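You operate a simulated robot arm through the tools that you are given. There is no shell and no other tool. Be economical: measure what you need, move in short steps, check, and stop when the job is done.

The job below is to be done with a simulated two-armed robot. You get a single attempt, and the scene is never put back.

Task
Ready machine three for a new lot at fast speed, its mark jogged to the top.
Fine: brake lever off, button marked new lot once, yellow gate shut; air knob, chuck, turn-up and air-line levers and the clear button stay.

It is judged by the outcome, as a careful person would: the job done as asked, and still so three seconds after it is handed in. It fails if anything else is knocked over, pushed out of place, dropped, spilled or broken.

Robot
Two 7-joint arms with fingered hands on one trunk, on a base that drives. Base frame: it is fixed to the floor where the robot stands at the start and does not move with it; the origin is under the middle of the robot, x ahead of it, y to its left, z up. Readings come in m, rad, newtons and seconds.
The left shoulder is at the start at [0.06, 0.177, 0.875], the right one opposite. Places, roughly: air knob of machine three [0.3, -1.2, 0.9]; blue button marked clear [-1.4, -0.6, 1.1]; button marked new lot [0.6, -0.4, 1.1]; chuck lever of machine three [0.3, -0.8, 0.8]; drum of machine three [0.7, -1.7, 1]; green button of machine three [0.3, -1.2, 0.8]; grey button of machine three [0.4, -1.3, 0.8]; lever marked brake [0.3, -1, 1.3]; lever marked turn up [0.3, -1.2, 1.2]; lever with blue knob [1, -0.3, 0.9]; lever with orange knob [0.8, -0.3, 0.9]; lever with teal knob [0.6, -0.4, 0.9]; speed knob of machine three [0.3, -1, 0.9]; yellow gate of machine three [0.4, -2.1, 1]. Payload 4 kg a hand.
The TCP of each hand is the grasp point between the finger pads, 0.037 m short of the fingertips. In the tool frame z runs along the fingers and y along their closing line. Largest opening 0.124 m; the body of the gripper starts 0.043 m behind the TCP. The gripper is a hand of 3 fingers: y runs from the thumb to the fingers, the wrist lies at [-0.015, -0.108, -0.202] in the tool frame.
Orientation is told as [roll, pitch, yaw] about the base's x, y, z axes, in that order, counted from this pose: with the fingers straight down and the wrist toward the robot, the tool's x, y and z point along [0, 1, 0], [1, 0, 0] and [0, 0, -1] of the base frame.

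Tools
- The arms move only by the tool nudge_tool. It takes "left_targets", "right_targets" or both (then of equal length, played together; a hand with none holds still); each is a list that holds one entry, the list of rows, each a list of 6 numbers: the shift along the tool's x, y, z in units of 20 mm (1.0 is 20 mm), then the turn, a rotation vector about the tool's x, y, z in units of 4 degrees (1.0 is 4 degrees). In form: [[[x, y, z, ax, ay, az], ...]]. A call has 1 to 8 rows; each row shifts and turns the commanded pose from where the row before left it, along the tool's axes as they then stand. A call with a number of a shift or a turn outside -1 to 1 is refused whole. A row lasts 0.2 s, in which the tool goes at most 0.05 m and 0.15 rad; a call with a longer step from one row to the next is refused whole. Where a pose cannot be reached the arm comes as near as it can. A force on the tool above 40 N (or 10 N above the force at the start of the call, whichever is more), or a blocked arm, ends the call early, and 0.2 s more pass. In this call time passes only in rows, and 0.2 s behind the last. The reply holds the time, the measured pose of the TCP, the force on the tool along the base axes, the opening and the grip force, in the units named above and with some noise, with the torque about the TCP (base axes, N m) and any sound that the robot's microphone picked up.
- Cameras (640 x 400 px; columns grow to the right, rows downward): "scene" is now at [0.0515, -0.0431, 1.5681]; the picture's right is [-0.46, -0.89, 0.00], its down [-0.24, 0.13, -0.96] and it looks along [0.86, -0.44, -0.27] (base axes); focal length 214 px, centre (320, 200). "left" rides on the left gripper at [-0.064, -0.076, -0.136] in its tool frame; the picture's right is [-0.84, -0.26, 0.48], its down [0.48, -0.76, 0.43] and it looks along [0.26, 0.60, 0.76] (tool axes); focal length 256 px, centre (320, 200). "right" rides on the right gripper at [0.064, -0.076, -0.137] in its tool frame; the picture's right is [-0.84, 0.26, -0.48], its down [-0.48, -0.76, 0.43] and it looks along [-0.26, 0.60, 0.76] (tool axes); focal length 256 px, centre (320, 200). There is no depth. A picture from a camera that has moved, and an enlarged one, comes with that camera's place and axes in the base frame and with its lens.
- capture(camera): a new picture of that camera. It takes no simulated time.
- raise_lower(by): slides the trunk up (or, below 0, down) by that many m; the arms and the scene camera ride with it, the base frame stays. It gives what a move gives, with no picture.
- steer(legs): drives the robot by 1 to 6 legs, each [ahead, left, turn to the left] in m, m and rad, along the robot's own axes; the way and the turn of a leg run together, so that a leg with both is an arc; at most 1.5 m and 3.142 rad a leg. The arms and the cameras ride along, it lands a little off, and it stops where it bumps. It gives what a move gives.
- move_fingers(index, middle, thumb_bend, thumb_turn, hand): sets how far each is bent, from 0 (flat) to 100 (curled in); at 30 the hand is open as for a grip, at 70 the pads meet at the TCP. One left out holds its place. A second passes; each finger stops where it meets its share of the squeeze, and holds until it gets a number again. It is the only way to open and close the hand. It gives what a move gives, with no picture; readings hold the bend of each and the force on the fingers (four entries, about 0 where the hand has none), thumb and palm. thumb_turn goes from beside the hand (0) to across from the fingers (100), as for a grip.
- pan_tilt(pan, tilt): turns the head with the scene camera to pan (to the left, within 1.501 rad either way) and tilt (down, from -0.506 to 1.204), counted from straight ahead of the robot. It gives what a move gives.
- inspect(camera, box): a new picture of the part [left, top, right, bottom] of that camera's present view, enlarged. It takes no simulated time.
- sign_off(): hands the job in; it is judged then, once.

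Go step by step. Nothing tells you exact positions but the pictures and the camera data: compare them with the known pose of the tool, close in by small moves and look again before you grip or let go. The budget is 120 turns and 92 pictures, counting those below and the enlarged ones. Unless the task says otherwise, let go and move clear before handing in, and close with one line.

The tools are called as a command line: name --argument value ..., lists and objects as JSON in quotes. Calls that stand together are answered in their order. nudge_tool: Moves the arms, as the interface text tells. Its arguments: {"type":"object","properties":{"left_targets":{"type":"array"},"right_targets":{"type":"array"}},"required":[]} The other tools are called the same way: raise_lower (by) slides the trunk up or down; move_fingers (index, middle, thumb_bend, thumb_turn, hand) moves the fingers one by one; steer (legs) drives the base; pan_tilt (pan, tilt) turns the head that bears the scene camera; capture (camera) takes a picture; inspect (camera, box) takes an enlarged picture of a part of a camera's view; sign_off () hands the job in.

At the start:

```text
time: 0.0
left_eef_pos: [0.3569, -0.0451, 1.5155]
left_ee_rot: [0.0, -0.001, 0.0]
left_contact_force: [-0.1, -0.2, -0.2]
left_wrist_torque: [0.01, 0.02, 0.03]
left_finger_gap: 0.1236
left_finger_force: 0.1
left_shape: jaw
left_bend: [30.0, 30.0, 30.0, 98.0]
left_finger forces: [0.0, 0.0, 0.1, 0.0, 0.0, 0.0]
right_eef_pos: [0.3663, -0.4337, 1.5147]
right_ee_rot: [0.0, 0.001, -0.001]
right_contact_force: [0.2, 0.0, 0.4]
right_wrist_torque: [0.02, 0.0, 0.03]
right_finger_gap: 0.1237
right_finger_force: 0.0
right_shape: jaw
right_bend: [30.0, 30.0, 30.0, 98.0]
right_finger forces: [0.0, 0.0, 0.0, 0.0, 0.1, 0.1]
trunk travel left (down, up): [-0.4, 0.19]
robot x, y, heading: [0.0022, 0.0014, 0.006]
head pan, tilt: [-0.475, 0.278]
```

scene: 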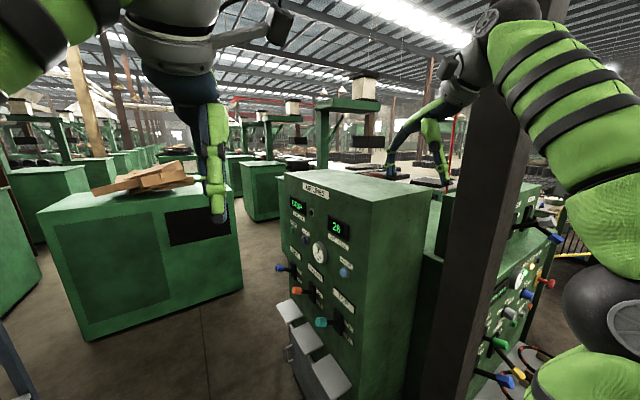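
right: 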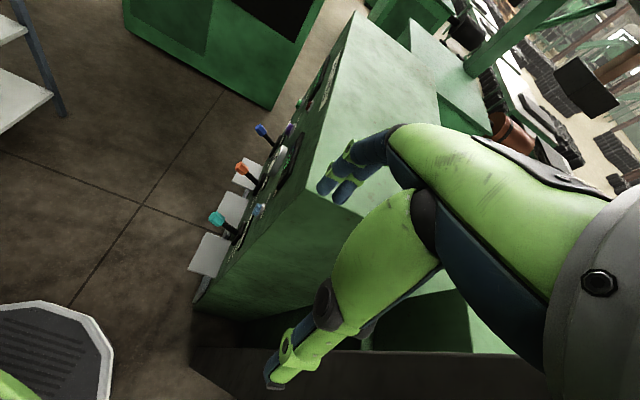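
left: 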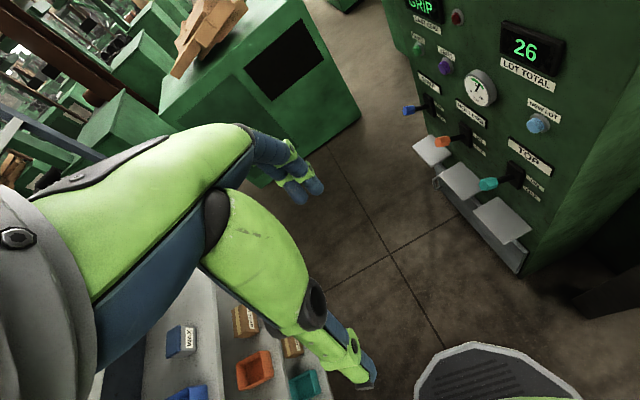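

I see a green cabinet ahead-right (new lot button, levers) and machine three's panel to the right. I'll look closer at both first.

inspect --camera "scene" --box '[260, 170, 420, 390]'

inspect --camera "left" --box '[390, 0, 590, 280]'

pan_tilt --pan -1.3 --tilt 0.45

capture --camera "scene"

```text
1.82 times, centred on (340, 280) of scene
camera zoom: at [0.0515, -0.0431, 1.5681], right [-0.46, -0.89, 0.0], down [-0.24, 0.13, -0.96], along [0.86, -0.44, -0.27], focal length 390 px, centre (284, 54)
```

zoom: 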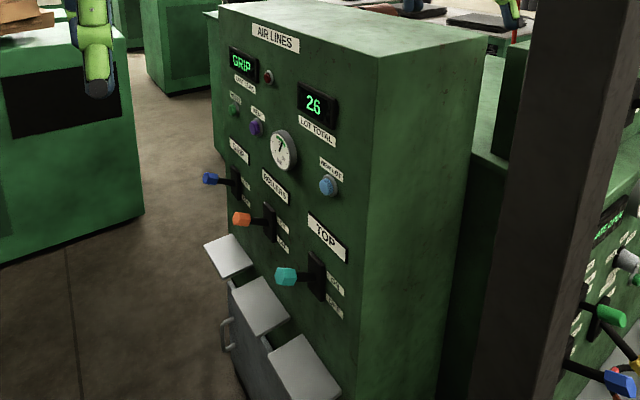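

```text
1.43 times, centred on (490, 140) of left
camera zoom: at [0.2808, -0.1101, 1.6528], right [-0.26, -0.84, -0.48], down [-0.76, 0.48, -0.43], along [0.6, 0.26, -0.76], focal length 366 px, centre (77, 286)
```

zoom: 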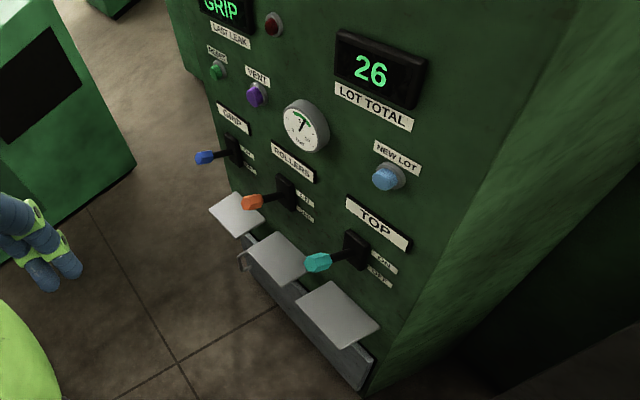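

```text
time: 1.1
left_eef_pos: [0.3571, -0.0453, 1.5138]
left_ee_rot: [0.0, -0.001, 0.001]
left_contact_force: [0.1, -0.2, 0.7]
left_wrist_torque: [-0.05, -0.01, -0.03]
left_finger_gap: 0.1236
left_finger_force: 0.1
left_shape: jaw
left_bend: [30.0, 30.0, 30.0, 98.0]
left_finger forces: [0.1, 0.0, 0.0, 0.0, 0.0, 0.0]
right_eef_pos: [0.3661, -0.4328, 1.5138]
right_ee_rot: [-0.001, 0.0, 0.0]
right_contact_force: [0.5, -0.4, 0.9]
right_wrist_torque: [-0.03, 0.02, 0.01]
right_finger_gap: 0.1236
right_finger_force: 0.1
right_shape: jaw
right_bend: [30.0, 30.0, 30.0, 98.0]
right_finger forces: [0.0, 0.1, 0.0, 0.0, 0.1, 0.1]
trunk travel left (down, up): [-0.4, 0.19]
robot x, y, heading: [0.0045, -0.0, 0.001]
head pan, tilt: [-1.3, 0.45]
```

```text
86 pictures are left
camera scene: at [-0.007, -0.089, 1.5521], right [-0.96, -0.27, 0.0], down [-0.12, 0.42, -0.9], along [0.24, -0.87, -0.44], focal length 214 px, centre (320, 200)
```

scene: 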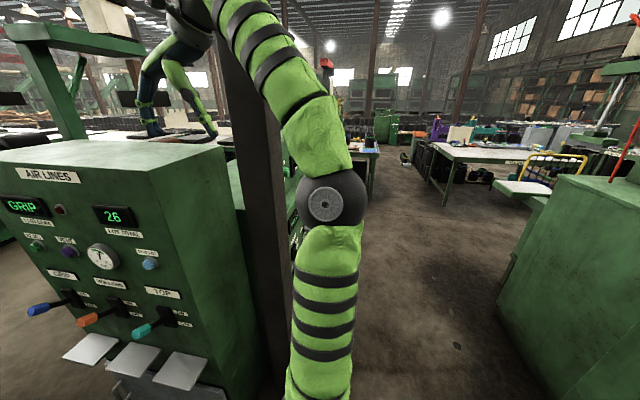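

New lot button triangulates to about (0.578,-0.403,1.14), face normal about +y. I'll look to the left to see the free floor before driving.

pan_tilt --pan 0.7 --tilt 0.9

capture --camera "scene"

pan_tilt --pan -0.7 --tilt 1.1

capture --camera "scene"

```text
time: 3.1
left_eef_pos: [0.3568, -0.045, 1.5142]
left_ee_rot: [0.001, 0.0, -0.002]
left_contact_force: [-0.7, -0.2, 0.1]
left_wrist_torque: [-0.04, -0.02, 0.0]
left_finger_gap: 0.1236
left_finger_force: 0.1
left_shape: jaw
left_bend: [30.0, 30.0, 30.0, 98.0]
left_finger forces: [0.1, 0.0, 0.0, 0.1, 0.1, 0.1]
right_eef_pos: [0.3661, -0.4326, 1.5154]
right_ee_rot: [0.0, 0.001, 0.0]
right_contact_force: [-0.5, -0.1, -0.3]
right_wrist_torque: [-0.02, 0.02, -0.03]
right_finger_gap: 0.1239
right_finger_force: 0.1
right_shape: jaw
right_bend: [30.0, 30.0, 30.0, 98.0]
right_finger forces: [0.1, 0.1, 0.1, 0.1, 0.1, 0.0]
trunk travel left (down, up): [-0.4, 0.19]
robot x, y, heading: [-0.0004, 0.0007, -0.001]
head pan, tilt: [0.7, 0.901]
```

```text
85 pictures are left
camera scene: at [0.0261, 0.0482, 1.5138], right [0.64, -0.77, 0.0], down [-0.6, -0.5, -0.62], along [0.48, 0.4, -0.78], focal length 214 px, centre (320, 200)
```

scene: 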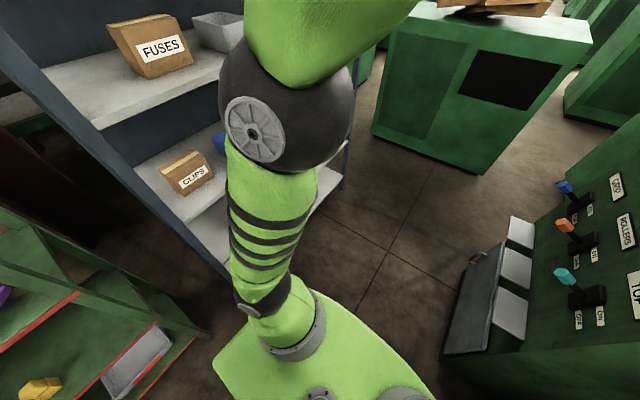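

```text
time: 4.6
left_eef_pos: [0.3569, -0.045, 1.5149]
left_ee_rot: [0.002, 0.001, -0.001]
left_contact_force: [-0.3, 0.5, 0.5]
left_wrist_torque: [0.01, -0.02, 0.0]
left_finger_gap: 0.1237
left_finger_force: 0.1
left_shape: jaw
left_bend: [30.0, 30.0, 30.0, 98.0]
left_finger forces: [0.0, 0.0, 0.0, 0.0, 0.0, 0.0]
right_eef_pos: [0.3658, -0.4323, 1.5136]
right_ee_rot: [0.0, 0.0, 0.0]
right_contact_force: [0.4, -0.3, -0.3]
right_wrist_torque: [-0.02, 0.0, 0.03]
right_finger_gap: 0.1238
right_finger_force: 0.1
right_shape: jaw
right_bend: [30.0, 30.0, 30.0, 98.0]
right_finger forces: [0.0, 0.1, 0.0, 0.0, 0.0, 0.0]
trunk travel left (down, up): [-0.4, 0.19]
robot x, y, heading: [0.0035, -0.0021, 0.001]
head pan, tilt: [-0.7, 1.1]
```

```text
84 pictures are left
camera scene: at [0.0167, -0.041, 1.5], right [-0.64, -0.77, 0.0], down [-0.68, 0.57, -0.45], along [0.35, -0.29, -0.89], focal length 214 px, centre (320, 200)
```

scene: 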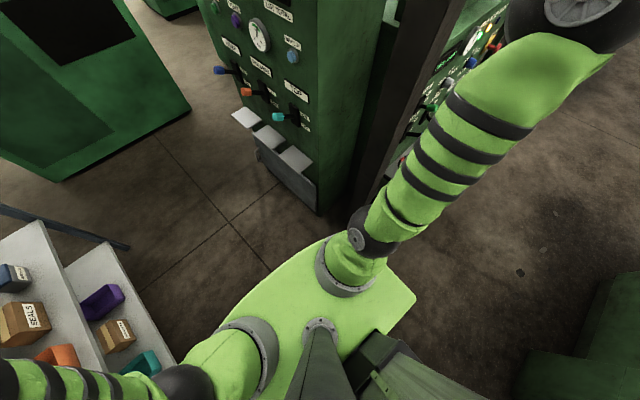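

The floor under me is clear with a shelf to the left. I'll turn right in place about 0.75 rad so the left hand can point at the new-lot button, and close the left fingers into a pressing tip.

steer --legs '[[0, 0, -0.75]]'

move_fingers --hand "left" --index 70 --middle 70 --thumb_bend 70 --thumb_turn 100

nudge_tool --left_targets '[[[0, 0.3, 0.1, -1, 0, 0], [0, 0.3, 0.1, -1, 0, 0], [0, 0.3, 0.1, -1, 0, 0], [0, 0.3, 0.1, -1, 0, 0], [0, 0.3, 0.1, -1, 0, 0], [0, 0.3, 0.1, -1, 0, 0], [0, 0.3, 0.1, -1, 0, 0], [0, 0.3, 0.1, -1, 0, 0]]]'

nudge_tool --left_targets '[[[0, 0, 0.5, -1, 0, 0], [0, 0, 0.5, -1, 0, 0], [0, 0, 0.5, -1, 0, 0], [0, 0, 0.5, -1, 0, 0], [0, 0, 0.5, -1, 0, 0], [0, 0, 0.5, -1, 0, 0], [0, 0, 0.5, -1, 0, 0], [0, 0, 0.5, -1, 0, 0]]]'

```text
time: 6.1
left_eef_pos: [0.3231, -0.1553, 1.5139]
left_ee_rot: [-0.001, -0.002, -0.331]
left_contact_force: [0.7, -0.3, -0.4]
left_wrist_torque: [0.04, -0.03, -0.02]
left_finger_gap: 0.1237
left_finger_force: 0.1
left_shape: jaw
left_bend: [30.0, 30.0, 30.0, 98.0]
left_finger forces: [0.1, 0.1, 0.0, 0.0, 0.0, 0.0]
right_eef_pos: [0.2075, -0.5139, 1.5175]
right_ee_rot: [0.006, -0.006, -0.294]
right_contact_force: [-1.3, 20.1, 3.0]
right_wrist_torque: [-0.61, -0.28, 1.54]
right_finger_gap: 0.1236
right_finger_force: 0.1
right_shape: jaw
right_bend: [31.0, 30.0, 30.0, 98.0]
right_finger forces: [0.1, 20.8, 0.0, 0.1, 0.1, 0.0]
trunk travel left (down, up): [-0.4, 0.19]
robot x, y, heading: [-0.0014, -0.0016, -0.332]
head pan, tilt: [-0.7, 1.1]
stopped in leg 1: the force on the tool passed its limit at 46 N (the readings are from after the stop); the commanded pose is now the measured one
```

```text
time: 7.1
left_eef_pos: [0.3228, -0.1541, 1.5149]
left_ee_rot: [-0.001, -0.003, -0.33]
left_contact_force: [-0.4, -0.2, 0.5]
left_wrist_torque: [-0.01, -0.01, -0.01]
left_finger_gap: 0.0022
left_finger_force: 0.0
left_shape: fingers
left_bend: [70.0, 70.0, 70.0, 100.0]
left_finger forces: [0.0, 0.1, 0.0, 0.1, 0.0, 0.0]
right_eef_pos: [0.2089, -0.5143, 1.5181]
right_ee_rot: [0.002, -0.003, -0.298]
right_contact_force: [-1.2, 27.1, 2.8]
right_wrist_torque: [-0.82, -0.27, 2.02]
right_finger_gap: 0.1235
right_finger_force: 0.1
right_shape: jaw
right_bend: [31.0, 31.0, 30.0, 98.0]
right_finger forces: [0.0, 28.3, 0.0, 0.0, 0.0, 0.1]
trunk travel left (down, up): [-0.4, 0.19]
robot x, y, heading: [0.0012, -0.0009, -0.332]
head pan, tilt: [-0.7, 1.1]
```

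```text
time: 8.9
left_eef_pos: [0.3695, -0.1701, 1.5119]
left_ee_rot: [-0.002, -0.562, -0.329]
left_contact_force: [-0.6, -0.3, -0.9]
left_wrist_torque: [0.01, 0.04, 0.02]
left_finger_gap: 0.0021
left_finger_force: 0.1
left_shape: fingers
left_bend: [70.0, 70.0, 70.0, 100.0]
left_finger forces: [0.0, 0.1, 0.0, 0.0, 0.1, 0.0]
right_eef_pos: [0.2079, -0.5155, 1.5174]
right_ee_rot: [0.004, -0.005, -0.3]
right_contact_force: [-2.7, 27.2, 2.2]
right_wrist_torque: [-0.77, -0.11, 2.05]
right_finger_gap: 0.1234
right_finger_force: 0.1
right_shape: jaw
right_bend: [31.0, 31.0, 30.0, 98.0]
right_finger forces: [0.0, 25.8, 0.0, 0.1, 0.1, 0.0]
trunk travel left (down, up): [-0.4, 0.19]
robot x, y, heading: [-0.0024, -0.0004, -0.331]
head pan, tilt: [-0.7, 1.1]
```

```text
time: 10.7
left_eef_pos: [0.4231, -0.1893, 1.4572]
left_ee_rot: [-0.004, -1.121, -0.33]
left_contact_force: [-0.1, 0.0, 0.4]
left_wrist_torque: [0.03, 0.03, 0.01]
left_finger_gap: 0.002
left_finger_force: 0.1
left_shape: fingers
left_bend: [70.0, 70.0, 70.0, 100.0]
left_finger forces: [0.0, 0.0, 0.0, 0.0, 0.0, 0.0]
right_eef_pos: [0.2087, -0.5151, 1.5185]
right_ee_rot: [0.002, -0.004, -0.3]
right_contact_force: [-0.7, 27.0, -0.1]
right_wrist_torque: [-0.7, -0.06, 1.99]
right_finger_gap: 0.1234
right_finger_force: 0.1
right_shape: jaw
right_bend: [31.0, 31.0, 30.0, 98.0]
right_finger forces: [0.0, 25.7, 0.1, 0.0, 0.0, 0.0]
trunk travel left (down, up): [-0.4, 0.19]
robot x, y, heading: [-0.0013, 0.0, -0.335]
head pan, tilt: [-0.7, 1.1]
```

The right finger touched the steel pillar. I'll pull the right hand back and then continue.

nudge_tool --right_targets '[[[0.3, -1, 0, 0, 0, 0], [0.3, -1, 0, 0, 0, 0], [0.3, -1, 0, 0, 0, 0], [0.3, -1, 0, 0, 0, 0], [0.3, -1, 0, 0, 0, 0]]]'

capture --camera "right"

pan_tilt --pan -0.7 --tilt 0.5

capture --camera "scene"

```text
time: 11.9
left_eef_pos: [0.4229, -0.1936, 1.4563]
left_ee_rot: [0.001, -1.117, -0.332]
left_contact_force: [-0.8, 1.1, -0.8]
left_wrist_torque: [0.0, -0.01, -0.01]
left_finger_gap: 0.0019
left_finger_force: 0.2
left_shape: fingers
left_bend: [70.0, 70.0, 70.0, 100.0]
left_finger forces: [0.0, 0.1, 0.0, 0.0, 0.0, 0.1]
right_eef_pos: [0.1214, -0.4597, 1.5155]
right_ee_rot: [0.006, -0.003, -0.302]
right_contact_force: [-0.5, 1.0, -0.3]
right_wrist_torque: [0.01, 0.02, 0.0]
right_finger_gap: 0.1239
right_finger_force: 0.0
right_shape: jaw
right_bend: [30.0, 30.0, 30.0, 98.0]
right_finger forces: [0.1, 0.0, 0.0, 0.1, 0.0, 0.0]
trunk travel left (down, up): [-0.4, 0.19]
robot x, y, heading: [-0.0011, 0.0008, -0.329]
head pan, tilt: [-0.7, 1.1]
```

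```text
83 pictures are left
camera right: at [0.0661, -0.3795, 1.6528], right [-0.01, -0.88, 0.48], down [-0.87, -0.23, -0.44], along [0.5, -0.42, -0.76], focal length 256 px, centre (320, 200)
```

right: 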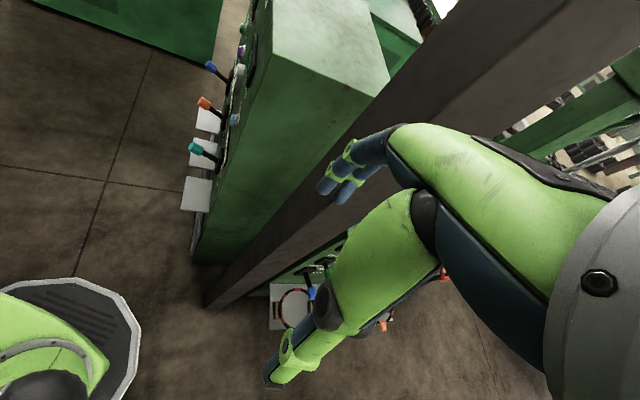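

```text
time: 12.9
left_eef_pos: [0.4228, -0.1927, 1.4557]
left_ee_rot: [0.001, -1.117, -0.334]
left_contact_force: [-0.2, -0.8, -0.3]
left_wrist_torque: [0.02, -0.04, -0.01]
left_finger_gap: 0.0021
left_finger_force: 0.0
left_shape: fingers
left_bend: [70.0, 70.0, 70.0, 100.0]
left_finger forces: [0.0, 0.1, 0.0, 0.0, 0.1, 0.0]
right_eef_pos: [0.1214, -0.4607, 1.5162]
right_ee_rot: [0.004, -0.001, -0.299]
right_contact_force: [-0.3, 1.2, 0.1]
right_wrist_torque: [-0.01, 0.0, 0.01]
right_finger_gap: 0.1243
right_finger_force: 0.1
right_shape: jaw
right_bend: [30.0, 30.0, 30.0, 98.0]
right_finger forces: [0.0, 0.0, 0.0, 0.1, 0.0, 0.0]
trunk travel left (down, up): [-0.4, 0.19]
robot x, y, heading: [-0.0009, 0.0029, -0.332]
head pan, tilt: [-0.7, 0.499]
```

```text
82 pictures are left
camera scene: at [0.0167, -0.0679, 1.5476], right [-0.86, -0.51, 0.0], down [-0.25, 0.41, -0.88], along [0.45, -0.75, -0.48], focal length 214 px, centre (320, 200)
```

scene: 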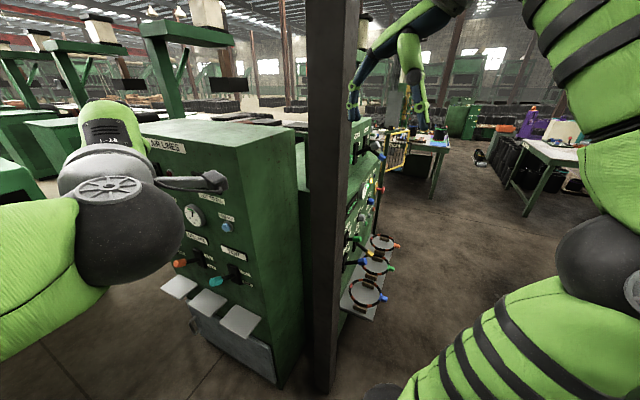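

The pillar stands near (0.27,-0.57). The right hand is clear now; I'll turn the rest of the way and finish pointing the left hand at the panel.

steer --legs '[[0, 0, -0.35]]'

nudge_tool --left_targets '[[[-1, 0, 0, -1, 0, 0], [-1, 0, 0, -1, 0, 0], [-1, 0, 0, -1, 0, 0], [-1, 0, 0, -1, 0, 0], [-1, 0, 0, -1, 0, 0], [-1, 0, 0, -1, 0, 0], [-1, 0, 0, -0.5, 0, 0]]]'

```text
time: 14.4
left_eef_pos: [0.3311, -0.3284, 1.4568]
left_ee_rot: [0.0, -1.117, -0.685]
left_contact_force: [0.1, 0.5, -0.1]
left_wrist_torque: [-0.01, 0.04, 0.0]
left_finger_gap: 0.0022
left_finger_force: 0.1
left_shape: fingers
left_bend: [70.0, 70.0, 70.0, 100.0]
left_finger forces: [0.1, 0.1, 0.0, 0.1, 0.1, 0.0]
right_eef_pos: [-0.0447, -0.475, 1.5159]
right_ee_rot: [0.005, -0.003, -0.652]
right_contact_force: [-0.1, -0.1, -0.5]
right_wrist_torque: [-0.03, -0.01, 0.02]
right_finger_gap: 0.1238
right_finger_force: 0.1
right_shape: jaw
right_bend: [30.0, 30.0, 30.0, 98.0]
right_finger forces: [0.1, 0.0, 0.1, 0.1, 0.0, 0.0]
trunk travel left (down, up): [-0.4, 0.19]
robot x, y, heading: [0.0005, -0.001, -0.681]
head pan, tilt: [-0.7, 0.499]
```

```text
time: 16.0
left_eef_pos: [0.2431, -0.4354, 1.4561]
left_ee_rot: [2.617, -1.57, 2.987]
left_contact_force: [-0.1, -0.4, 0.6]
left_wrist_torque: [-0.02, 0.05, -0.02]
left_finger_gap: 0.0019
left_finger_force: 0.0
left_shape: fingers
left_bend: [70.0, 70.0, 70.0, 100.0]
left_finger forces: [0.1, 0.0, 0.1, 0.1, 0.0, 0.0]
right_eef_pos: [-0.0454, -0.475, 1.5164]
right_ee_rot: [0.006, -0.002, -0.653]
right_contact_force: [-1.1, -0.3, 0.0]
right_wrist_torque: [0.0, -0.01, 0.03]
right_finger_gap: 0.124
right_finger_force: 0.1
right_shape: jaw
right_bend: [30.0, 30.0, 30.0, 98.0]
right_finger forces: [0.0, 0.0, 0.1, 0.0, 0.0, 0.0]
trunk travel left (down, up): [-0.4, 0.19]
robot x, y, heading: [0.0012, 0.0042, -0.683]
head pan, tilt: [-0.7, 0.499]
```

I moved left hand the wrong sideways way (no contact); now shifting it left, down, and yawing it toward the panel.

nudge_tool --left_targets '[[[1, 0, 0, 0, 0, 0], [1, 0, 0, 0, 0, 0], [1, -0.5, 0, 0, 0, 0], [1, -1, 0, 0, 0, 0], [1, -1, 0, 0, 0, 0], [1, -1, 0, 0, 0, 0], [1, -1, 0, 0, 0, 0], [1, -1, 0, 0, 0, 0]]]'

nudge_tool --left_targets '[[[1, -1, 0, 0, 0, 0], [1, -1, 0, 0, 0, 0], [1, -1, 0, 0, 0, 0], [1, -1, 0, 0, 0, 0], [1, -1, 0, 0, 0, 0], [1, -1, 0, 0, 0, 0], [1, -1, 0, 0, 0, 0], [1, -1, 0, 0, 0, 0]]]'

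nudge_tool --left_targets '[[[0, -0.2, 0, 0, -1, 0], [0, -0.2, 0, 0, -1, 0], [0, -0.2, 0, 0, -1, 0], [0, -0.2, 0, 0, -1, 0], [0, -0.2, 0, 0, -1, 0], [0, -0.2, 0, 0, -1, 0], [0, -0.2, 0, 0, -1, 0], [0, -0.2, 0, 0, -1, 0]]]'

capture --camera "left"

capture --camera "scene"

```text
time: 17.8
left_eef_pos: [0.3451, -0.3126, 1.3464]
left_ee_rot: [1.681, -1.571, -2.364]
left_contact_force: [-0.6, -0.5, -0.6]
left_wrist_torque: [0.0, -0.01, 0.01]
left_finger_gap: 0.0022
left_finger_force: 0.1
left_shape: fingers
left_bend: [70.0, 70.0, 70.0, 100.0]
left_finger forces: [0.1, 0.0, 0.0, 0.1, 0.1, 0.0]
right_eef_pos: [-0.0445, -0.4749, 1.5153]
right_ee_rot: [0.005, -0.001, -0.653]
right_contact_force: [0.0, -0.1, -0.1]
right_wrist_torque: [-0.01, 0.04, 0.01]
right_finger_gap: 0.1237
right_finger_force: 0.1
right_shape: jaw
right_bend: [30.0, 30.0, 30.0, 98.0]
right_finger forces: [0.0, 0.0, 0.0, 0.0, 0.0, 0.0]
trunk travel left (down, up): [-0.4, 0.19]
robot x, y, heading: [-0.0016, 0.0019, -0.684]
head pan, tilt: [-0.7, 0.499]
```

```text
time: 19.6
left_eef_pos: [0.4672, -0.2538, 1.2102]
left_ee_rot: [3.121, -1.568, 2.476]
left_contact_force: [-0.2, 0.2, -0.7]
left_wrist_torque: [-0.01, -0.05, -0.05]
left_finger_gap: 0.0022
left_finger_force: 0.0
left_shape: fingers
left_bend: [70.0, 70.0, 70.0, 100.0]
left_finger forces: [0.0, 0.0, 0.1, 0.1, 0.0, 0.0]
left hand out of reach, approached as far as the arm can: row 4, 5, 6, 7, 8
right_eef_pos: [-0.0447, -0.476, 1.5157]
right_ee_rot: [0.004, -0.002, -0.651]
right_contact_force: [-0.1, -0.3, 0.4]
right_wrist_torque: [-0.01, -0.01, -0.01]
right_finger_gap: 0.1237
right_finger_force: 0.1
right_shape: jaw
right_bend: [30.0, 30.0, 30.0, 98.0]
right_finger forces: [0.1, 0.0, 0.0, 0.0, 0.0, 0.0]
trunk travel left (down, up): [-0.4, 0.19]
robot x, y, heading: [0.0017, 0.0029, -0.686]
head pan, tilt: [-0.7, 0.499]
```

```text
time: 21.4
left_eef_pos: [0.2531, -0.3411, 1.1974]
left_ee_rot: [-0.926, -1.567, -0.297]
left_contact_force: [-0.5, 0.5, 0.6]
left_wrist_torque: [0.02, -0.03, -0.04]
left_finger_gap: 0.0021
left_finger_force: 0.1
left_shape: fingers
left_bend: [70.0, 70.0, 70.0, 100.0]
left_finger forces: [0.1, 0.0, 0.0, 0.1, 0.0, 0.0]
left hand out of reach, approached as far as the arm can: row 1, 2, 3, 4, 5, 6, 7, 8
right_eef_pos: [-0.0443, -0.4758, 1.5157]
right_ee_rot: [0.006, -0.003, -0.654]
right_contact_force: [-1.4, -0.1, -0.3]
right_wrist_torque: [-0.02, 0.01, 0.0]
right_finger_gap: 0.1237
right_finger_force: 0.0
right_shape: jaw
right_bend: [30.0, 30.0, 30.0, 98.0]
right_finger forces: [0.0, 0.0, 0.0, 0.1, 0.0, 0.0]
trunk travel left (down, up): [-0.4, 0.19]
robot x, y, heading: [-0.0, 0.0017, -0.678]
head pan, tilt: [-0.7, 0.499]
```

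```text
81 pictures are left
camera left: at [0.1454, -0.2358, 1.1243], right [-0.62, -0.74, -0.25], down [0.6, -0.24, -0.76], along [0.5, -0.63, 0.59], focal length 256 px, centre (320, 200)
```

left: 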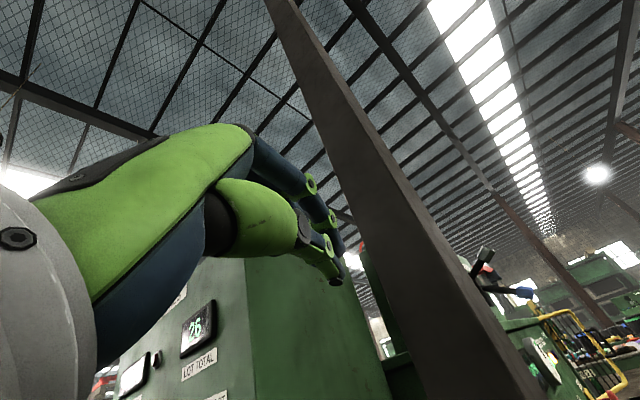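

```text
80 pictures are left
camera scene: at [-0.0082, -0.0702, 1.5477], right [-0.98, -0.19, 0.0], down [-0.09, 0.47, -0.88], along [0.16, -0.86, -0.48], focal length 214 px, centre (320, 200)
```

scene: 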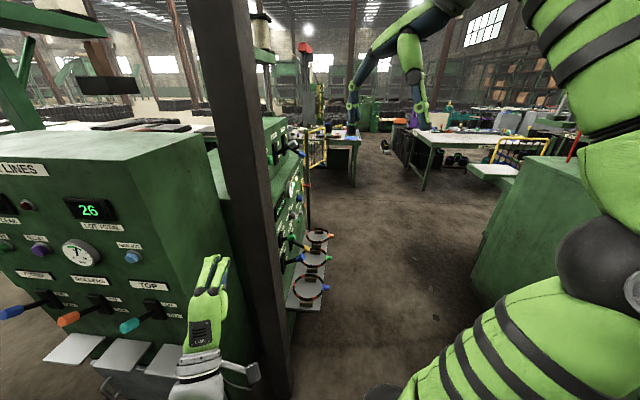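

Pointing forward needs the target further from my body (the shoulder is low), so I'll back off about 0.12 m and then re-pose the left hand.

steer --legs '[[-0.1, -0.05, 0]]'

nudge_tool --left_targets '[[[0, 0, 0.5, 0, 0, 0], [0, 0, 0.5, 0, 0, 0]]]'

```text
time: 22.6
left_eef_pos: [0.1436, -0.3173, 1.1984]
left_ee_rot: [-0.976, -1.566, -0.246]
left_contact_force: [-0.3, 0.2, -0.2]
left_wrist_torque: [-0.02, -0.01, 0.0]
left_finger_gap: 0.0021
left_finger_force: 0.1
left_shape: fingers
left_bend: [70.0, 70.0, 70.0, 100.0]
left_finger forces: [0.0, 0.1, 0.1, 0.0, 0.0, 0.0]
right_eef_pos: [-0.1549, -0.4504, 1.5169]
right_ee_rot: [0.006, -0.003, -0.653]
right_contact_force: [-0.9, -0.4, 0.6]
right_wrist_torque: [-0.03, -0.03, -0.01]
right_finger_gap: 0.1238
right_finger_force: 0.0
right_shape: jaw
right_bend: [30.0, 30.0, 30.0, 98.0]
right_finger forces: [0.0, 0.0, 0.0, 0.0, 0.1, 0.0]
trunk travel left (down, up): [-0.4, 0.19]
robot x, y, heading: [-0.1101, 0.0231, -0.681]
head pan, tilt: [-0.7, 0.499]
```

```text
time: 23.2
left_eef_pos: [0.1482, -0.3369, 1.1975]
left_ee_rot: [-0.889, -1.562, -0.326]
left_contact_force: [-0.8, -0.2, -0.2]
left_wrist_torque: [-0.05, 0.01, 0.01]
left_finger_gap: 0.0022
left_finger_force: 0.1
left_shape: fingers
left_bend: [70.0, 70.0, 70.0, 100.0]
left_finger forces: [0.0, 0.0, 0.0, 0.0, 0.0, 0.1]
right_eef_pos: [-0.1538, -0.4501, 1.5166]
right_ee_rot: [0.006, -0.002, -0.653]
right_contact_force: [-0.9, 0.2, -0.1]
right_wrist_torque: [0.0, 0.01, 0.04]
right_finger_gap: 0.1238
right_finger_force: 0.0
right_shape: jaw
right_bend: [30.0, 30.0, 30.0, 98.0]
right_finger forces: [0.0, 0.0, 0.0, 0.0, 0.0, 0.0]
trunk travel left (down, up): [-0.4, 0.19]
robot x, y, heading: [-0.11, 0.0254, -0.686]
head pan, tilt: [-0.7, 0.499]
```

Hand now points at yaw about -1.22 with fingers horizontal. I'll slide it to the left (+x) to stand in front of the new-lot button.

nudge_tool --left_targets '[[[1, 0, 0.4, 0, 0, 0], [1, 0, 0.4, 0, 0, 0], [1, 0, 0.4, 0, 0, 0], [1, 0, 0.4, 0, 0, 0], [1, 0, 0.1, 0, 0, 0], [1, 0, 0.1, 0, 0, 0], [1, 0, 0.1, 0, 0, 0], [1, 0, 0.1, 0, 0, 0]]]'

nudge_tool --left_targets '[[[1, -0.3, 0.1, 0, 0, 0], [1, -0.3, 0.1, 0, 0, 0], [1, -0.3, 0.1, 0, 0, 0], [1, -0.3, 0.1, 0, 0, 0], [1, -0.3, 0.1, 0, 0, 0], [1, -0.3, 0.1, 0, 0, 0], [1, -0.3, 0.1, 0, 0, 0], [1, -0.3, 0.1, 0, 0, 0]]]'

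capture --camera "left"

```text
time: 25.0
left_eef_pos: [0.1509, -0.3243, 1.2071]
left_ee_rot: [-1.016, -1.559, -0.195]
left_contact_force: [-0.4, -0.1, -0.3]
left_wrist_torque: [0.03, -0.03, -0.01]
left_finger_gap: 0.0021
left_finger_force: 0.1
left_shape: fingers
left_bend: [70.0, 70.0, 70.0, 100.0]
left_finger forces: [0.0, 0.0, 0.0, 0.0, 0.1, 0.0]
left hand out of reach, approached as far as the arm can: row 1, 2, 3, 4, 5, 6, 7, 8
right_eef_pos: [-0.1548, -0.4498, 1.5153]
right_ee_rot: [0.006, -0.003, -0.652]
right_contact_force: [0.5, 0.3, -0.1]
right_wrist_torque: [0.0, -0.04, -0.01]
right_finger_gap: 0.1238
right_finger_force: 0.2
right_shape: jaw
right_bend: [30.0, 30.0, 30.0, 98.0]
right_finger forces: [0.0, 0.1, 0.0, 0.0, 0.1, 0.1]
trunk travel left (down, up): [-0.4, 0.19]
robot x, y, heading: [-0.1117, 0.0247, -0.684]
head pan, tilt: [-0.7, 0.499]
```

```text
time: 26.8
left_eef_pos: [0.1484, -0.3204, 1.1749]
left_ee_rot: [-0.962, -1.563, -0.25]
left_contact_force: [-0.5, -0.1, -0.2]
left_wrist_torque: [-0.03, 0.02, 0.02]
left_finger_gap: 0.0019
left_finger_force: 0.0
left_shape: fingers
left_bend: [70.0, 70.0, 70.0, 100.0]
left_finger forces: [0.1, 0.0, 0.0, 0.1, 0.0, 0.0]
left hand out of reach, approached as far as the arm can: row 1, 2, 3, 4, 5, 6, 7, 8
right_eef_pos: [-0.1535, -0.4504, 1.5144]
right_ee_rot: [0.004, 0.0, -0.652]
right_contact_force: [1.0, -0.1, 0.1]
right_wrist_torque: [-0.02, -0.03, -0.01]
right_finger_gap: 0.1238
right_finger_force: 0.2
right_shape: jaw
right_bend: [30.0, 30.0, 30.0, 98.0]
right_finger forces: [0.1, 0.0, 0.0, 0.0, 0.0, 0.0]
trunk travel left (down, up): [-0.4, 0.19]
robot x, y, heading: [-0.1084, 0.0264, -0.683]
head pan, tilt: [-0.7, 0.499]
```

```text
79 pictures are left
camera left: at [0.0399, -0.2156, 1.1016], right [-0.62, -0.75, -0.25], down [0.6, -0.24, -0.77], along [0.51, -0.62, 0.59], focal length 256 px, centre (320, 200)
```

left: 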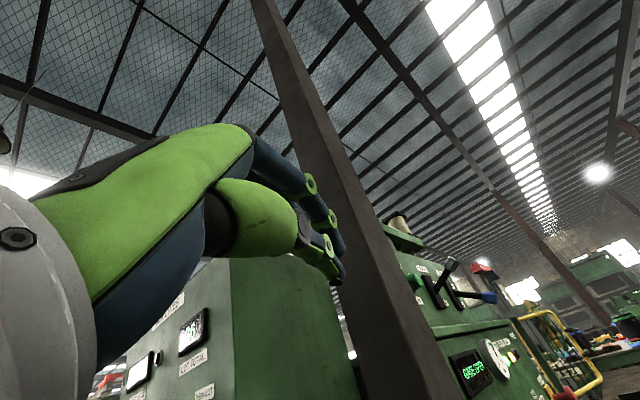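

The arm is in a bad configuration. I'll undo the yaw and raise the hand to get it back to a healthy pose.

nudge_tool --left_targets '[[[0, 1, 0, 0, 1, 0], [0, 1, 0, 0, 1, 0], [0, 1, 0, 0, 1, 0], [0, 1, 0.3, 0, 1, 0], [0, 1, 0.3, 0, 1, 0], [0, 1, 0.5, 0, 1, 0], [0, 1, 0.5, 0, 1, 0], [0, 1, 0.5, 0, 1, 0]]]'

nudge_tool --left_targets '[[[0, 0, 1, 0, 0, 0], [0, 0, 1, 0, 0, 0], [0, 0, 1, 0, 0, 0], [0, 0, 1, 0, 0, 0], [0, 0, 1, 0, 0, 0], [0, 0, 1, 0, 0, 0]]]'

```text
time: 28.6
left_eef_pos: [0.1748, -0.3518, 1.3353]
left_ee_rot: [-0.353, -1.564, -0.311]
left_contact_force: [0.7, 0.0, -0.3]
left_wrist_torque: [-0.01, 0.03, -0.05]
left_finger_gap: 0.0021
left_finger_force: 0.2
left_shape: fingers
left_bend: [70.0, 70.0, 70.0, 100.0]
left_finger forces: [0.1, 0.0, 0.2, 0.1, 0.0, 0.1]
right_eef_pos: [-0.1546, -0.4506, 1.5161]
right_ee_rot: [0.005, -0.003, -0.654]
right_contact_force: [-0.3, -1.0, -0.4]
right_wrist_torque: [0.01, -0.03, 0.0]
right_finger_gap: 0.1241
right_finger_force: 0.1
right_shape: jaw
right_bend: [30.0, 30.0, 30.0, 98.0]
right_finger forces: [0.0, 0.0, 0.1, 0.1, 0.0, 0.0]
trunk travel left (down, up): [-0.4, 0.19]
robot x, y, heading: [-0.1064, 0.022, -0.682]
head pan, tilt: [-0.7, 0.499]
```

```text
time: 30.0
left_eef_pos: [0.2707, -0.4264, 1.3327]
left_ee_rot: [-0.409, -1.567, -0.256]
left_contact_force: [-0.7, 0.7, 0.2]
left_wrist_torque: [-0.02, 0.02, -0.01]
left_finger_gap: 0.0021
left_finger_force: 0.1
left_shape: fingers
left_bend: [70.0, 70.0, 70.0, 100.0]
left_finger forces: [0.0, 0.1, 0.0, 0.1, 0.1, 0.1]
right_eef_pos: [-0.1527, -0.4516, 1.5156]
right_ee_rot: [0.006, -0.002, -0.654]
right_contact_force: [0.5, 0.4, -0.1]
right_wrist_torque: [-0.02, -0.02, 0.0]
right_finger_gap: 0.1242
right_finger_force: 0.0
right_shape: jaw
right_bend: [30.0, 30.0, 30.0, 98.0]
right_finger forces: [0.1, 0.0, 0.0, 0.0, 0.0, 0.0]
trunk travel left (down, up): [-0.4, 0.19]
robot x, y, heading: [-0.1079, 0.0296, -0.681]
head pan, tilt: [-0.7, 0.499]
```

The arm responds again. Moving it left, then forward, then down toward the button's height.

nudge_tool --left_targets '[[[1, 0, 0, 0, 0, 0], [1, 0, 0, 0, 0, 0], [1, 0, 0, 0, 0, 0], [1, 0, 0, 0, 0, 0], [1, 0, 0.5, 0, 0, 0], [1, 0, 0.5, 0, 0, 0], [1, 0, 0.5, 0, 0, 0], [1, 0, 0.5, 0, 0, 0]]]'

nudge_tool --left_targets '[[[1, -0.8, 0.5, 0, 0, 0], [1, -1, 0.5, 0, 0, 0], [1, -1, 0.5, 0, 0, 0], [1, -1, 0.5, 0, 0, 0], [0, -1, 0.5, 0, 0, 0], [0, -1, 0.5, 0, -1, 0], [0, -1, 0.5, 0, -1, 0], [0, -1, 0.5, 0, -1, 0]]]'

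capture --camera "left"

```text
time: 31.8
left_eef_pos: [0.3999, -0.3257, 1.3347]
left_ee_rot: [-0.469, -1.566, -0.197]
left_contact_force: [-0.3, -0.1, 0.3]
left_wrist_torque: [0.01, -0.01, -0.01]
left_finger_gap: 0.002
left_finger_force: 0.0
left_shape: fingers
left_bend: [70.0, 70.0, 70.0, 100.0]
left_finger forces: [0.1, 0.0, 0.0, 0.1, 0.1, 0.0]
right_eef_pos: [-0.1546, -0.4509, 1.5156]
right_ee_rot: [0.005, -0.003, -0.654]
right_contact_force: [0.1, 0.3, -0.3]
right_wrist_torque: [-0.01, -0.03, 0.01]
right_finger_gap: 0.1241
right_finger_force: 0.1
right_shape: jaw
right_bend: [30.0, 30.0, 30.0, 98.0]
right_finger forces: [0.0, 0.1, 0.0, 0.0, 0.1, 0.0]
trunk travel left (down, up): [-0.4, 0.19]
robot x, y, heading: [-0.1069, 0.0232, -0.681]
head pan, tilt: [-0.7, 0.499]
```

```text
time: 33.6
left_eef_pos: [0.4154, -0.3742, 1.1968]
left_ee_rot: [-0.885, -1.551, 0.097]
left_contact_force: [0.1, -0.2, 0.8]
left_wrist_torque: [0.01, -0.02, 0.02]
left_finger_gap: 0.0018
left_finger_force: 0.0
left_shape: fingers
left_bend: [70.0, 70.0, 70.0, 100.0]
left_finger forces: [0.0, 0.0, 0.0, 0.0, 0.0, 0.0]
left hand out of reach, approached as far as the arm can: row 4, 5, 6, 7, 8
right_eef_pos: [-0.1535, -0.4511, 1.5157]
right_ee_rot: [0.007, -0.001, -0.652]
right_contact_force: [-0.2, 0.1, -0.4]
right_wrist_torque: [0.0, -0.01, 0.0]
right_finger_gap: 0.1238
right_finger_force: 0.1
right_shape: jaw
right_bend: [30.0, 30.0, 30.0, 98.0]
right_finger forces: [0.0, 0.1, 0.0, 0.0, 0.0, 0.1]
trunk travel left (down, up): [-0.4, 0.19]
robot x, y, heading: [-0.1084, 0.0247, -0.676]
head pan, tilt: [-0.7, 0.499]
```

```text
78 pictures are left
camera left: at [0.2726, -0.324, 1.1249], right [-0.26, -0.93, -0.25], down [0.63, 0.03, -0.77], along [0.73, -0.36, 0.58], focal length 256 px, centre (320, 200)
```

left: 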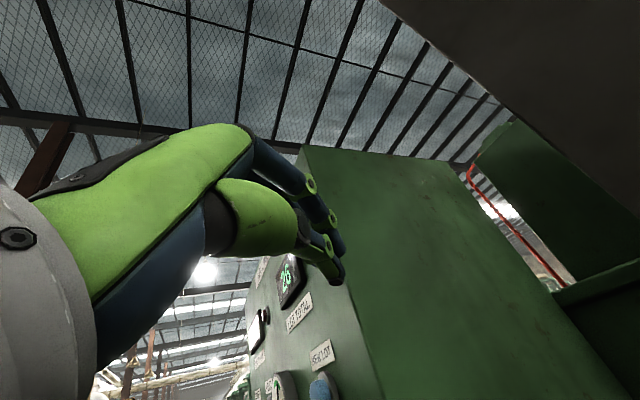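

Low horizontal pointing is limited by the trunk height; lowering the trunk should fix it. First I lift and back the hand, then lower the trunk 0.25.

nudge_tool --left_targets '[[[0, 1, -0.5, 0, 0, 0], [0, 1, -0.5, 0, 0, 0], [0, 1, -0.5, 0, 0, 0], [0, 1, -0.5, 0, 0, 0], [0, 1, 0, 0, 0, 0], [0, 1, 0, 0, 0, 0], [0, 1, 0, 0, 0, 0], [0, 1, 0, 0, 0, 0]]]'

raise_lower --by -0.25

```text
time: 35.4
left_eef_pos: [0.3852, -0.3473, 1.3588]
left_ee_rot: [-0.858, -1.559, 0.046]
left_contact_force: [-0.1, -0.7, -0.3]
left_wrist_torque: [0.01, -0.03, -0.01]
left_finger_gap: 0.0021
left_finger_force: 0.0
left_shape: fingers
left_bend: [70.0, 70.0, 70.0, 100.0]
left_finger forces: [0.1, 0.0, 0.0, 0.1, 0.0, 0.0]
left hand out of reach, approached as far as the arm can: row 1
right_eef_pos: [-0.154, -0.4493, 1.5155]
right_ee_rot: [0.006, -0.003, -0.652]
right_contact_force: [0.7, 0.5, 0.8]
right_wrist_torque: [0.0, -0.01, 0.02]
right_finger_gap: 0.124
right_finger_force: 0.1
right_shape: jaw
right_bend: [30.0, 30.0, 30.0, 98.0]
right_finger forces: [0.0, 0.0, 0.1, 0.0, 0.0, 0.0]
trunk travel left (down, up): [-0.4, 0.19]
robot x, y, heading: [-0.1106, 0.026, -0.687]
head pan, tilt: [-0.7, 0.499]
```

```text
time: 38.0
left_eef_pos: [0.3851, -0.3486, 1.1089]
left_ee_rot: [-0.886, -1.558, 0.07]
left_contact_force: [0.0, 0.2, 0.0]
left_wrist_torque: [-0.03, -0.01, -0.01]
left_finger_gap: 0.002
left_finger_force: 0.1
left_shape: fingers
left_bend: [70.0, 70.0, 70.0, 100.0]
left_finger forces: [0.0, 0.0, 0.0, 0.0, 0.0, 0.0]
right_eef_pos: [-0.1543, -0.4507, 1.2657]
right_ee_rot: [0.004, -0.003, -0.652]
right_contact_force: [0.8, -1.1, 0.2]
right_wrist_torque: [0.02, 0.02, -0.02]
right_finger_gap: 0.1241
right_finger_force: 0.0
right_shape: jaw
right_bend: [30.0, 30.0, 30.0, 98.0]
right_finger forces: [0.0, 0.1, 0.0, 0.0, 0.0, 0.0]
trunk travel left (down, up): [-0.15, 0.44]
robot x, y, heading: [-0.1074, 0.0242, -0.683]
head pan, tilt: [-0.7, 0.499]
```

nudge_tool --left_targets '[[[1, 0.2, 0, 0, 0, 0], [1, 0.2, 0, 0, 0, 0], [1, 0.2, 0, 0, 0, 0], [1, 0.2, 0.2, 0, -1, 0], [1, 0.2, 0.3, 0, -1, 0], [1, 0.2, 0.3, 0, -1, 0], [0.6, 0.2, 0.3, 0, -1, 0], [0, 0, 0.3, 0, 0, 0]]]'

capture --camera "left"

capture --camera "scene"

```text
time: 39.8
left_eef_pos: [0.3628, -0.3564, 1.1333]
left_ee_rot: [-1.261, -1.522, 0.372]
left_contact_force: [-1.1, 0.5, -0.9]
left_wrist_torque: [-0.03, 0.0, 0.01]
left_finger_gap: 0.0017
left_finger_force: 0.0
left_shape: fingers
left_bend: [70.0, 70.0, 70.0, 100.0]
left_finger forces: [0.1, 0.1, 0.0, 0.1, 0.1, 0.1]
left hand out of reach, approached as far as the arm can: row 1, 2, 3, 4, 5, 6, 7, 8
right_eef_pos: [-0.1529, -0.4514, 1.2658]
right_ee_rot: [0.006, -0.004, -0.654]
right_contact_force: [-0.6, 0.0, -0.1]
right_wrist_torque: [0.03, 0.0, -0.01]
right_finger_gap: 0.1238
right_finger_force: 0.2
right_shape: jaw
right_bend: [30.0, 30.0, 30.0, 98.0]
right_finger forces: [0.0, 0.0, 0.0, 0.0, 0.0, 0.0]
trunk travel left (down, up): [-0.15, 0.44]
robot x, y, heading: [-0.1112, 0.0266, -0.683]
head pan, tilt: [-0.7, 0.499]
```

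```text
77 pictures are left
camera left: at [0.2238, -0.2938, 1.0639], right [-0.36, -0.91, -0.22], down [0.61, -0.05, -0.79], along [0.7, -0.42, 0.57], focal length 256 px, centre (320, 200)
```

left: 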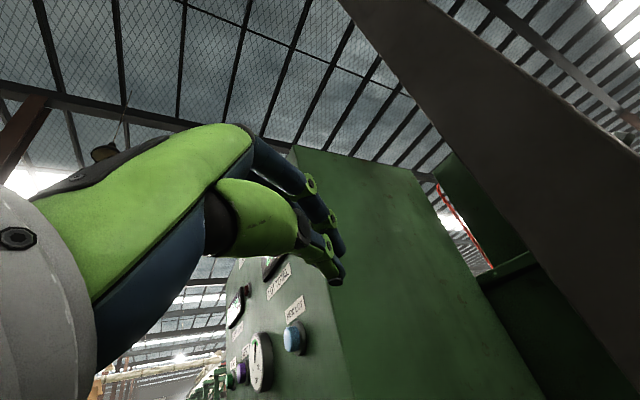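

```text
76 pictures are left
camera scene: at [-0.1166, -0.0458, 1.2977], right [-0.98, -0.19, 0.0], down [-0.09, 0.47, -0.88], along [0.16, -0.86, -0.48], focal length 214 px, centre (320, 200)
```

scene: 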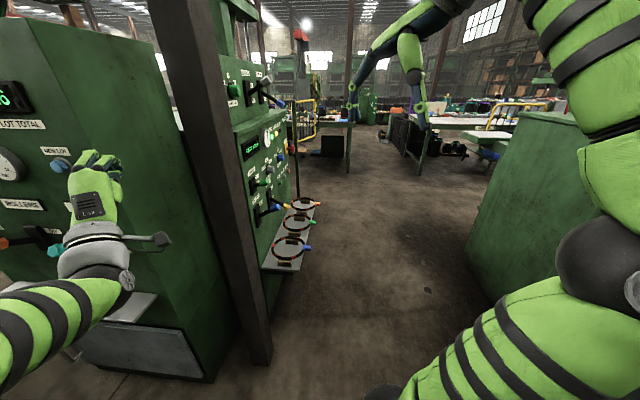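

Sideways yaw is what blocks the arm. I'll tilt the fingers somewhat downward again, straighten the yaw, and retry moving left.

nudge_tool --left_targets '[[[0, 0.5, -0.3, 1, 1, 0], [0, 0.5, -0.3, 1, 1, 0], [0, 0.5, -0.3, 1, 1, 0], [0, 0.5, -0.3, 1, 1, 0], [0, 0.5, 0, 1, 1, 0], [0.5, 0, 0, 1, 0, 0], [1, 0, 0, 1, 0, 0], [1, 0, 0, 1, 0, 0]]]'

nudge_tool --left_targets '[[[1, 0, 0, 0, 0, 0], [1, 0, 0, 0, 0, 0], [1, 0, 0, 0, 0, 0], [1, 0, 0, 0, 0, 0], [1, 0, 0, 0, 0, 0], [1, 0, 0, 0, 0, 0]]]'

```text
time: 41.6
left_eef_pos: [0.3801, -0.3025, 1.1852]
left_ee_rot: [0.053, -0.991, -0.61]
left_contact_force: [-0.1, 0.2, -0.3]
left_wrist_torque: [-0.02, -0.02, -0.01]
left_finger_gap: 0.0019
left_finger_force: 0.1
left_shape: fingers
left_bend: [70.0, 70.0, 70.0, 100.0]
left_finger forces: [0.1, 0.0, 0.1, 0.0, 0.1, 0.0]
right_eef_pos: [-0.1538, -0.4503, 1.2662]
right_ee_rot: [0.005, -0.003, -0.652]
right_contact_force: [0.8, 0.3, 0.3]
right_wrist_torque: [-0.01, -0.03, 0.01]
right_finger_gap: 0.1237
right_finger_force: 0.0
right_shape: jaw
right_bend: [30.0, 30.0, 30.0, 98.0]
right_finger forces: [0.0, 0.0, 0.0, 0.0, 0.0, 0.0]
trunk travel left (down, up): [-0.15, 0.44]
robot x, y, heading: [-0.1071, 0.0252, -0.682]
head pan, tilt: [-0.7, 0.499]
```

```text
time: 43.0
left_eef_pos: [0.4442, -0.2003, 1.1899]
left_ee_rot: [0.052, -0.996, -0.606]
left_contact_force: [-0.4, 0.1, -0.1]
left_wrist_torque: [0.02, -0.02, 0.0]
left_finger_gap: 0.0022
left_finger_force: 0.1
left_shape: fingers
left_bend: [70.0, 70.0, 70.0, 100.0]
left_finger forces: [0.0, 0.0, 0.1, 0.0, 0.1, 0.0]
right_eef_pos: [-0.1537, -0.4515, 1.2659]
right_ee_rot: [0.007, -0.004, -0.654]
right_contact_force: [0.7, 0.3, 0.3]
right_wrist_torque: [-0.02, 0.0, -0.01]
right_finger_gap: 0.1238
right_finger_force: 0.0
right_shape: jaw
right_bend: [30.0, 30.0, 30.0, 98.0]
right_finger forces: [0.0, 0.1, 0.1, 0.0, 0.0, 0.0]
trunk travel left (down, up): [-0.15, 0.44]
robot x, y, heading: [-0.1091, 0.0261, -0.685]
head pan, tilt: [-0.7, 0.499]
```

That works. Moving the left tip to about 5 cm in front of the new-lot button.

nudge_tool --left_targets '[[[-0.36, 0.39, 0.96, 0, 0, 0], [-0.36, 0.39, 0.96, 0, 0, 0], [-0.36, 0.39, 0.96, 0, 0, 0], [-0.36, 0.39, 0.96, 0, 0, 0], [-0.36, 0.39, 0.96, 0, 0, 0], [-0.36, 0.39, 0.96, 0, 0, 0], [-0.36, 0.39, 0.96, 0, 0, 0]]]'

capture --camera "left"

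pan_tilt --pan 0.0 --tilt 0.3

capture --camera "scene"

```text
time: 44.6
left_eef_pos: [0.5381, -0.3196, 1.1607]
left_ee_rot: [0.05, -0.994, -0.608]
left_contact_force: [0.0, 0.1, 0.2]
left_wrist_torque: [0.0, 0.01, -0.03]
left_finger_gap: 0.0019
left_finger_force: 0.0
left_shape: fingers
left_bend: [70.0, 70.0, 70.0, 100.0]
left_finger forces: [0.0, 0.0, 0.0, 0.0, 0.0, 0.1]
right_eef_pos: [-0.1547, -0.4506, 1.2657]
right_ee_rot: [0.005, -0.002, -0.652]
right_contact_force: [0.8, -0.6, 0.4]
right_wrist_torque: [0.02, 0.01, -0.03]
right_finger_gap: 0.1237
right_finger_force: 0.0
right_shape: jaw
right_bend: [30.0, 30.0, 30.0, 98.0]
right_finger forces: [0.1, 0.0, 0.0, 0.0, 0.0, 0.0]
trunk travel left (down, up): [-0.15, 0.44]
robot x, y, heading: [-0.1102, 0.0253, -0.683]
head pan, tilt: [-0.7, 0.499]
```

```text
75 pictures are left
camera left: at [0.3726, -0.2918, 1.1708], right [-0.22, -0.84, -0.5], down [0.23, 0.45, -0.86], along [0.95, -0.3, 0.09], focal length 256 px, centre (320, 200)
```

left: 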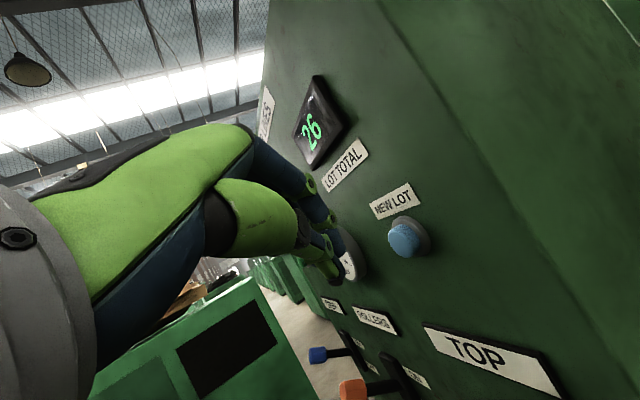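

```text
time: 45.7
left_eef_pos: [0.5378, -0.3193, 1.1609]
left_ee_rot: [0.05, -0.994, -0.609]
left_contact_force: [0.3, 0.9, -0.6]
left_wrist_torque: [-0.01, -0.02, 0.0]
left_finger_gap: 0.002
left_finger_force: 0.1
left_shape: fingers
left_bend: [70.0, 70.0, 70.0, 100.0]
left_finger forces: [0.0, 0.1, 0.1, 0.0, 0.0, 0.0]
right_eef_pos: [-0.1537, -0.4507, 1.2672]
right_ee_rot: [0.004, -0.003, -0.652]
right_contact_force: [0.5, -0.3, 0.4]
right_wrist_torque: [-0.02, 0.02, -0.02]
right_finger_gap: 0.1239
right_finger_force: 0.0
right_shape: jaw
right_bend: [30.0, 30.0, 30.0, 98.0]
right_finger forces: [0.1, 0.0, 0.0, 0.0, 0.0, 0.0]
trunk travel left (down, up): [-0.15, 0.44]
robot x, y, heading: [-0.1071, 0.0252, -0.686]
head pan, tilt: [0.0, 0.3]
```

```text
74 pictures are left
camera scene: at [-0.0612, -0.0154, 1.316], right [-0.63, -0.77, 0.0], down [-0.23, 0.19, -0.96], along [0.74, -0.6, -0.3], focal length 214 px, centre (320, 200)
```

scene: 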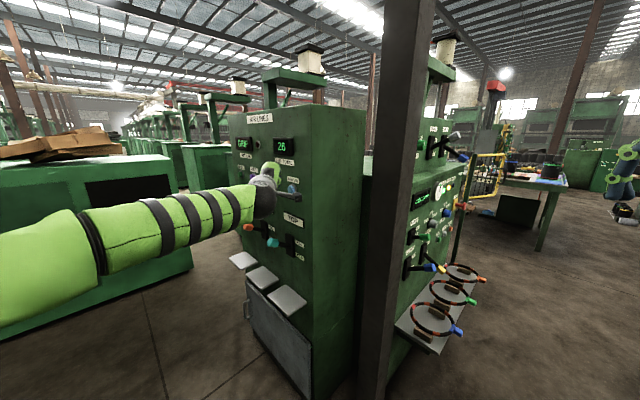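

The button checks out at about (0.578,-0.405,1.13). Approach and then press in small steps until the force rises.

nudge_tool --left_targets '[[[-0.7, 0.3, 0.72, 0, 0, 0], [-0.7, 0.3, 0.72, 0, 0, 0], [-0.5, 0.22, 0.5, 0, 0, 0]]]'

capture --camera "left"

```text
time: 46.5
left_eef_pos: [0.5549, -0.3735, 1.1518]
left_ee_rot: [0.051, -0.995, -0.607]
left_contact_force: [0.2, -0.1, -0.8]
left_wrist_torque: [0.02, -0.01, -0.05]
left_finger_gap: 0.0019
left_finger_force: 0.1
left_shape: fingers
left_bend: [70.0, 70.0, 70.0, 100.0]
left_finger forces: [0.0, 0.0, 0.0, 0.0, 0.0, 0.1]
right_eef_pos: [-0.1531, -0.4501, 1.2647]
right_ee_rot: [0.006, 0.0, -0.655]
right_contact_force: [0.0, 0.3, -0.3]
right_wrist_torque: [-0.03, 0.02, 0.01]
right_finger_gap: 0.124
right_finger_force: 0.0
right_shape: jaw
right_bend: [30.0, 30.0, 30.0, 98.0]
right_finger forces: [0.0, 0.1, 0.0, 0.0, 0.0, 0.0]
trunk travel left (down, up): [-0.15, 0.44]
robot x, y, heading: [-0.1101, 0.0267, -0.683]
head pan, tilt: [0.0, 0.3]
```

```text
73 pictures are left
camera left: at [0.3875, -0.3453, 1.1623], right [-0.22, -0.84, -0.5], down [0.23, 0.45, -0.86], along [0.95, -0.3, 0.09], focal length 256 px, centre (320, 200)
```

left: 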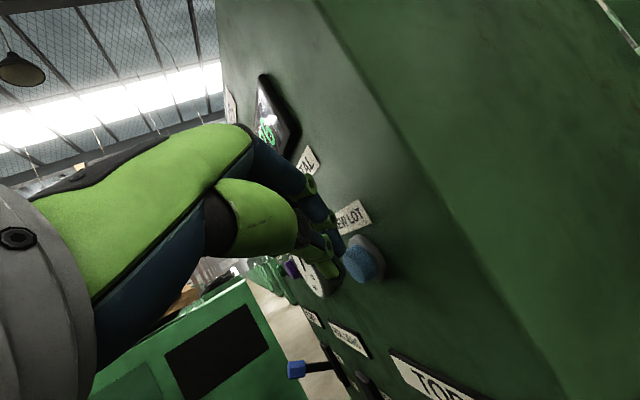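

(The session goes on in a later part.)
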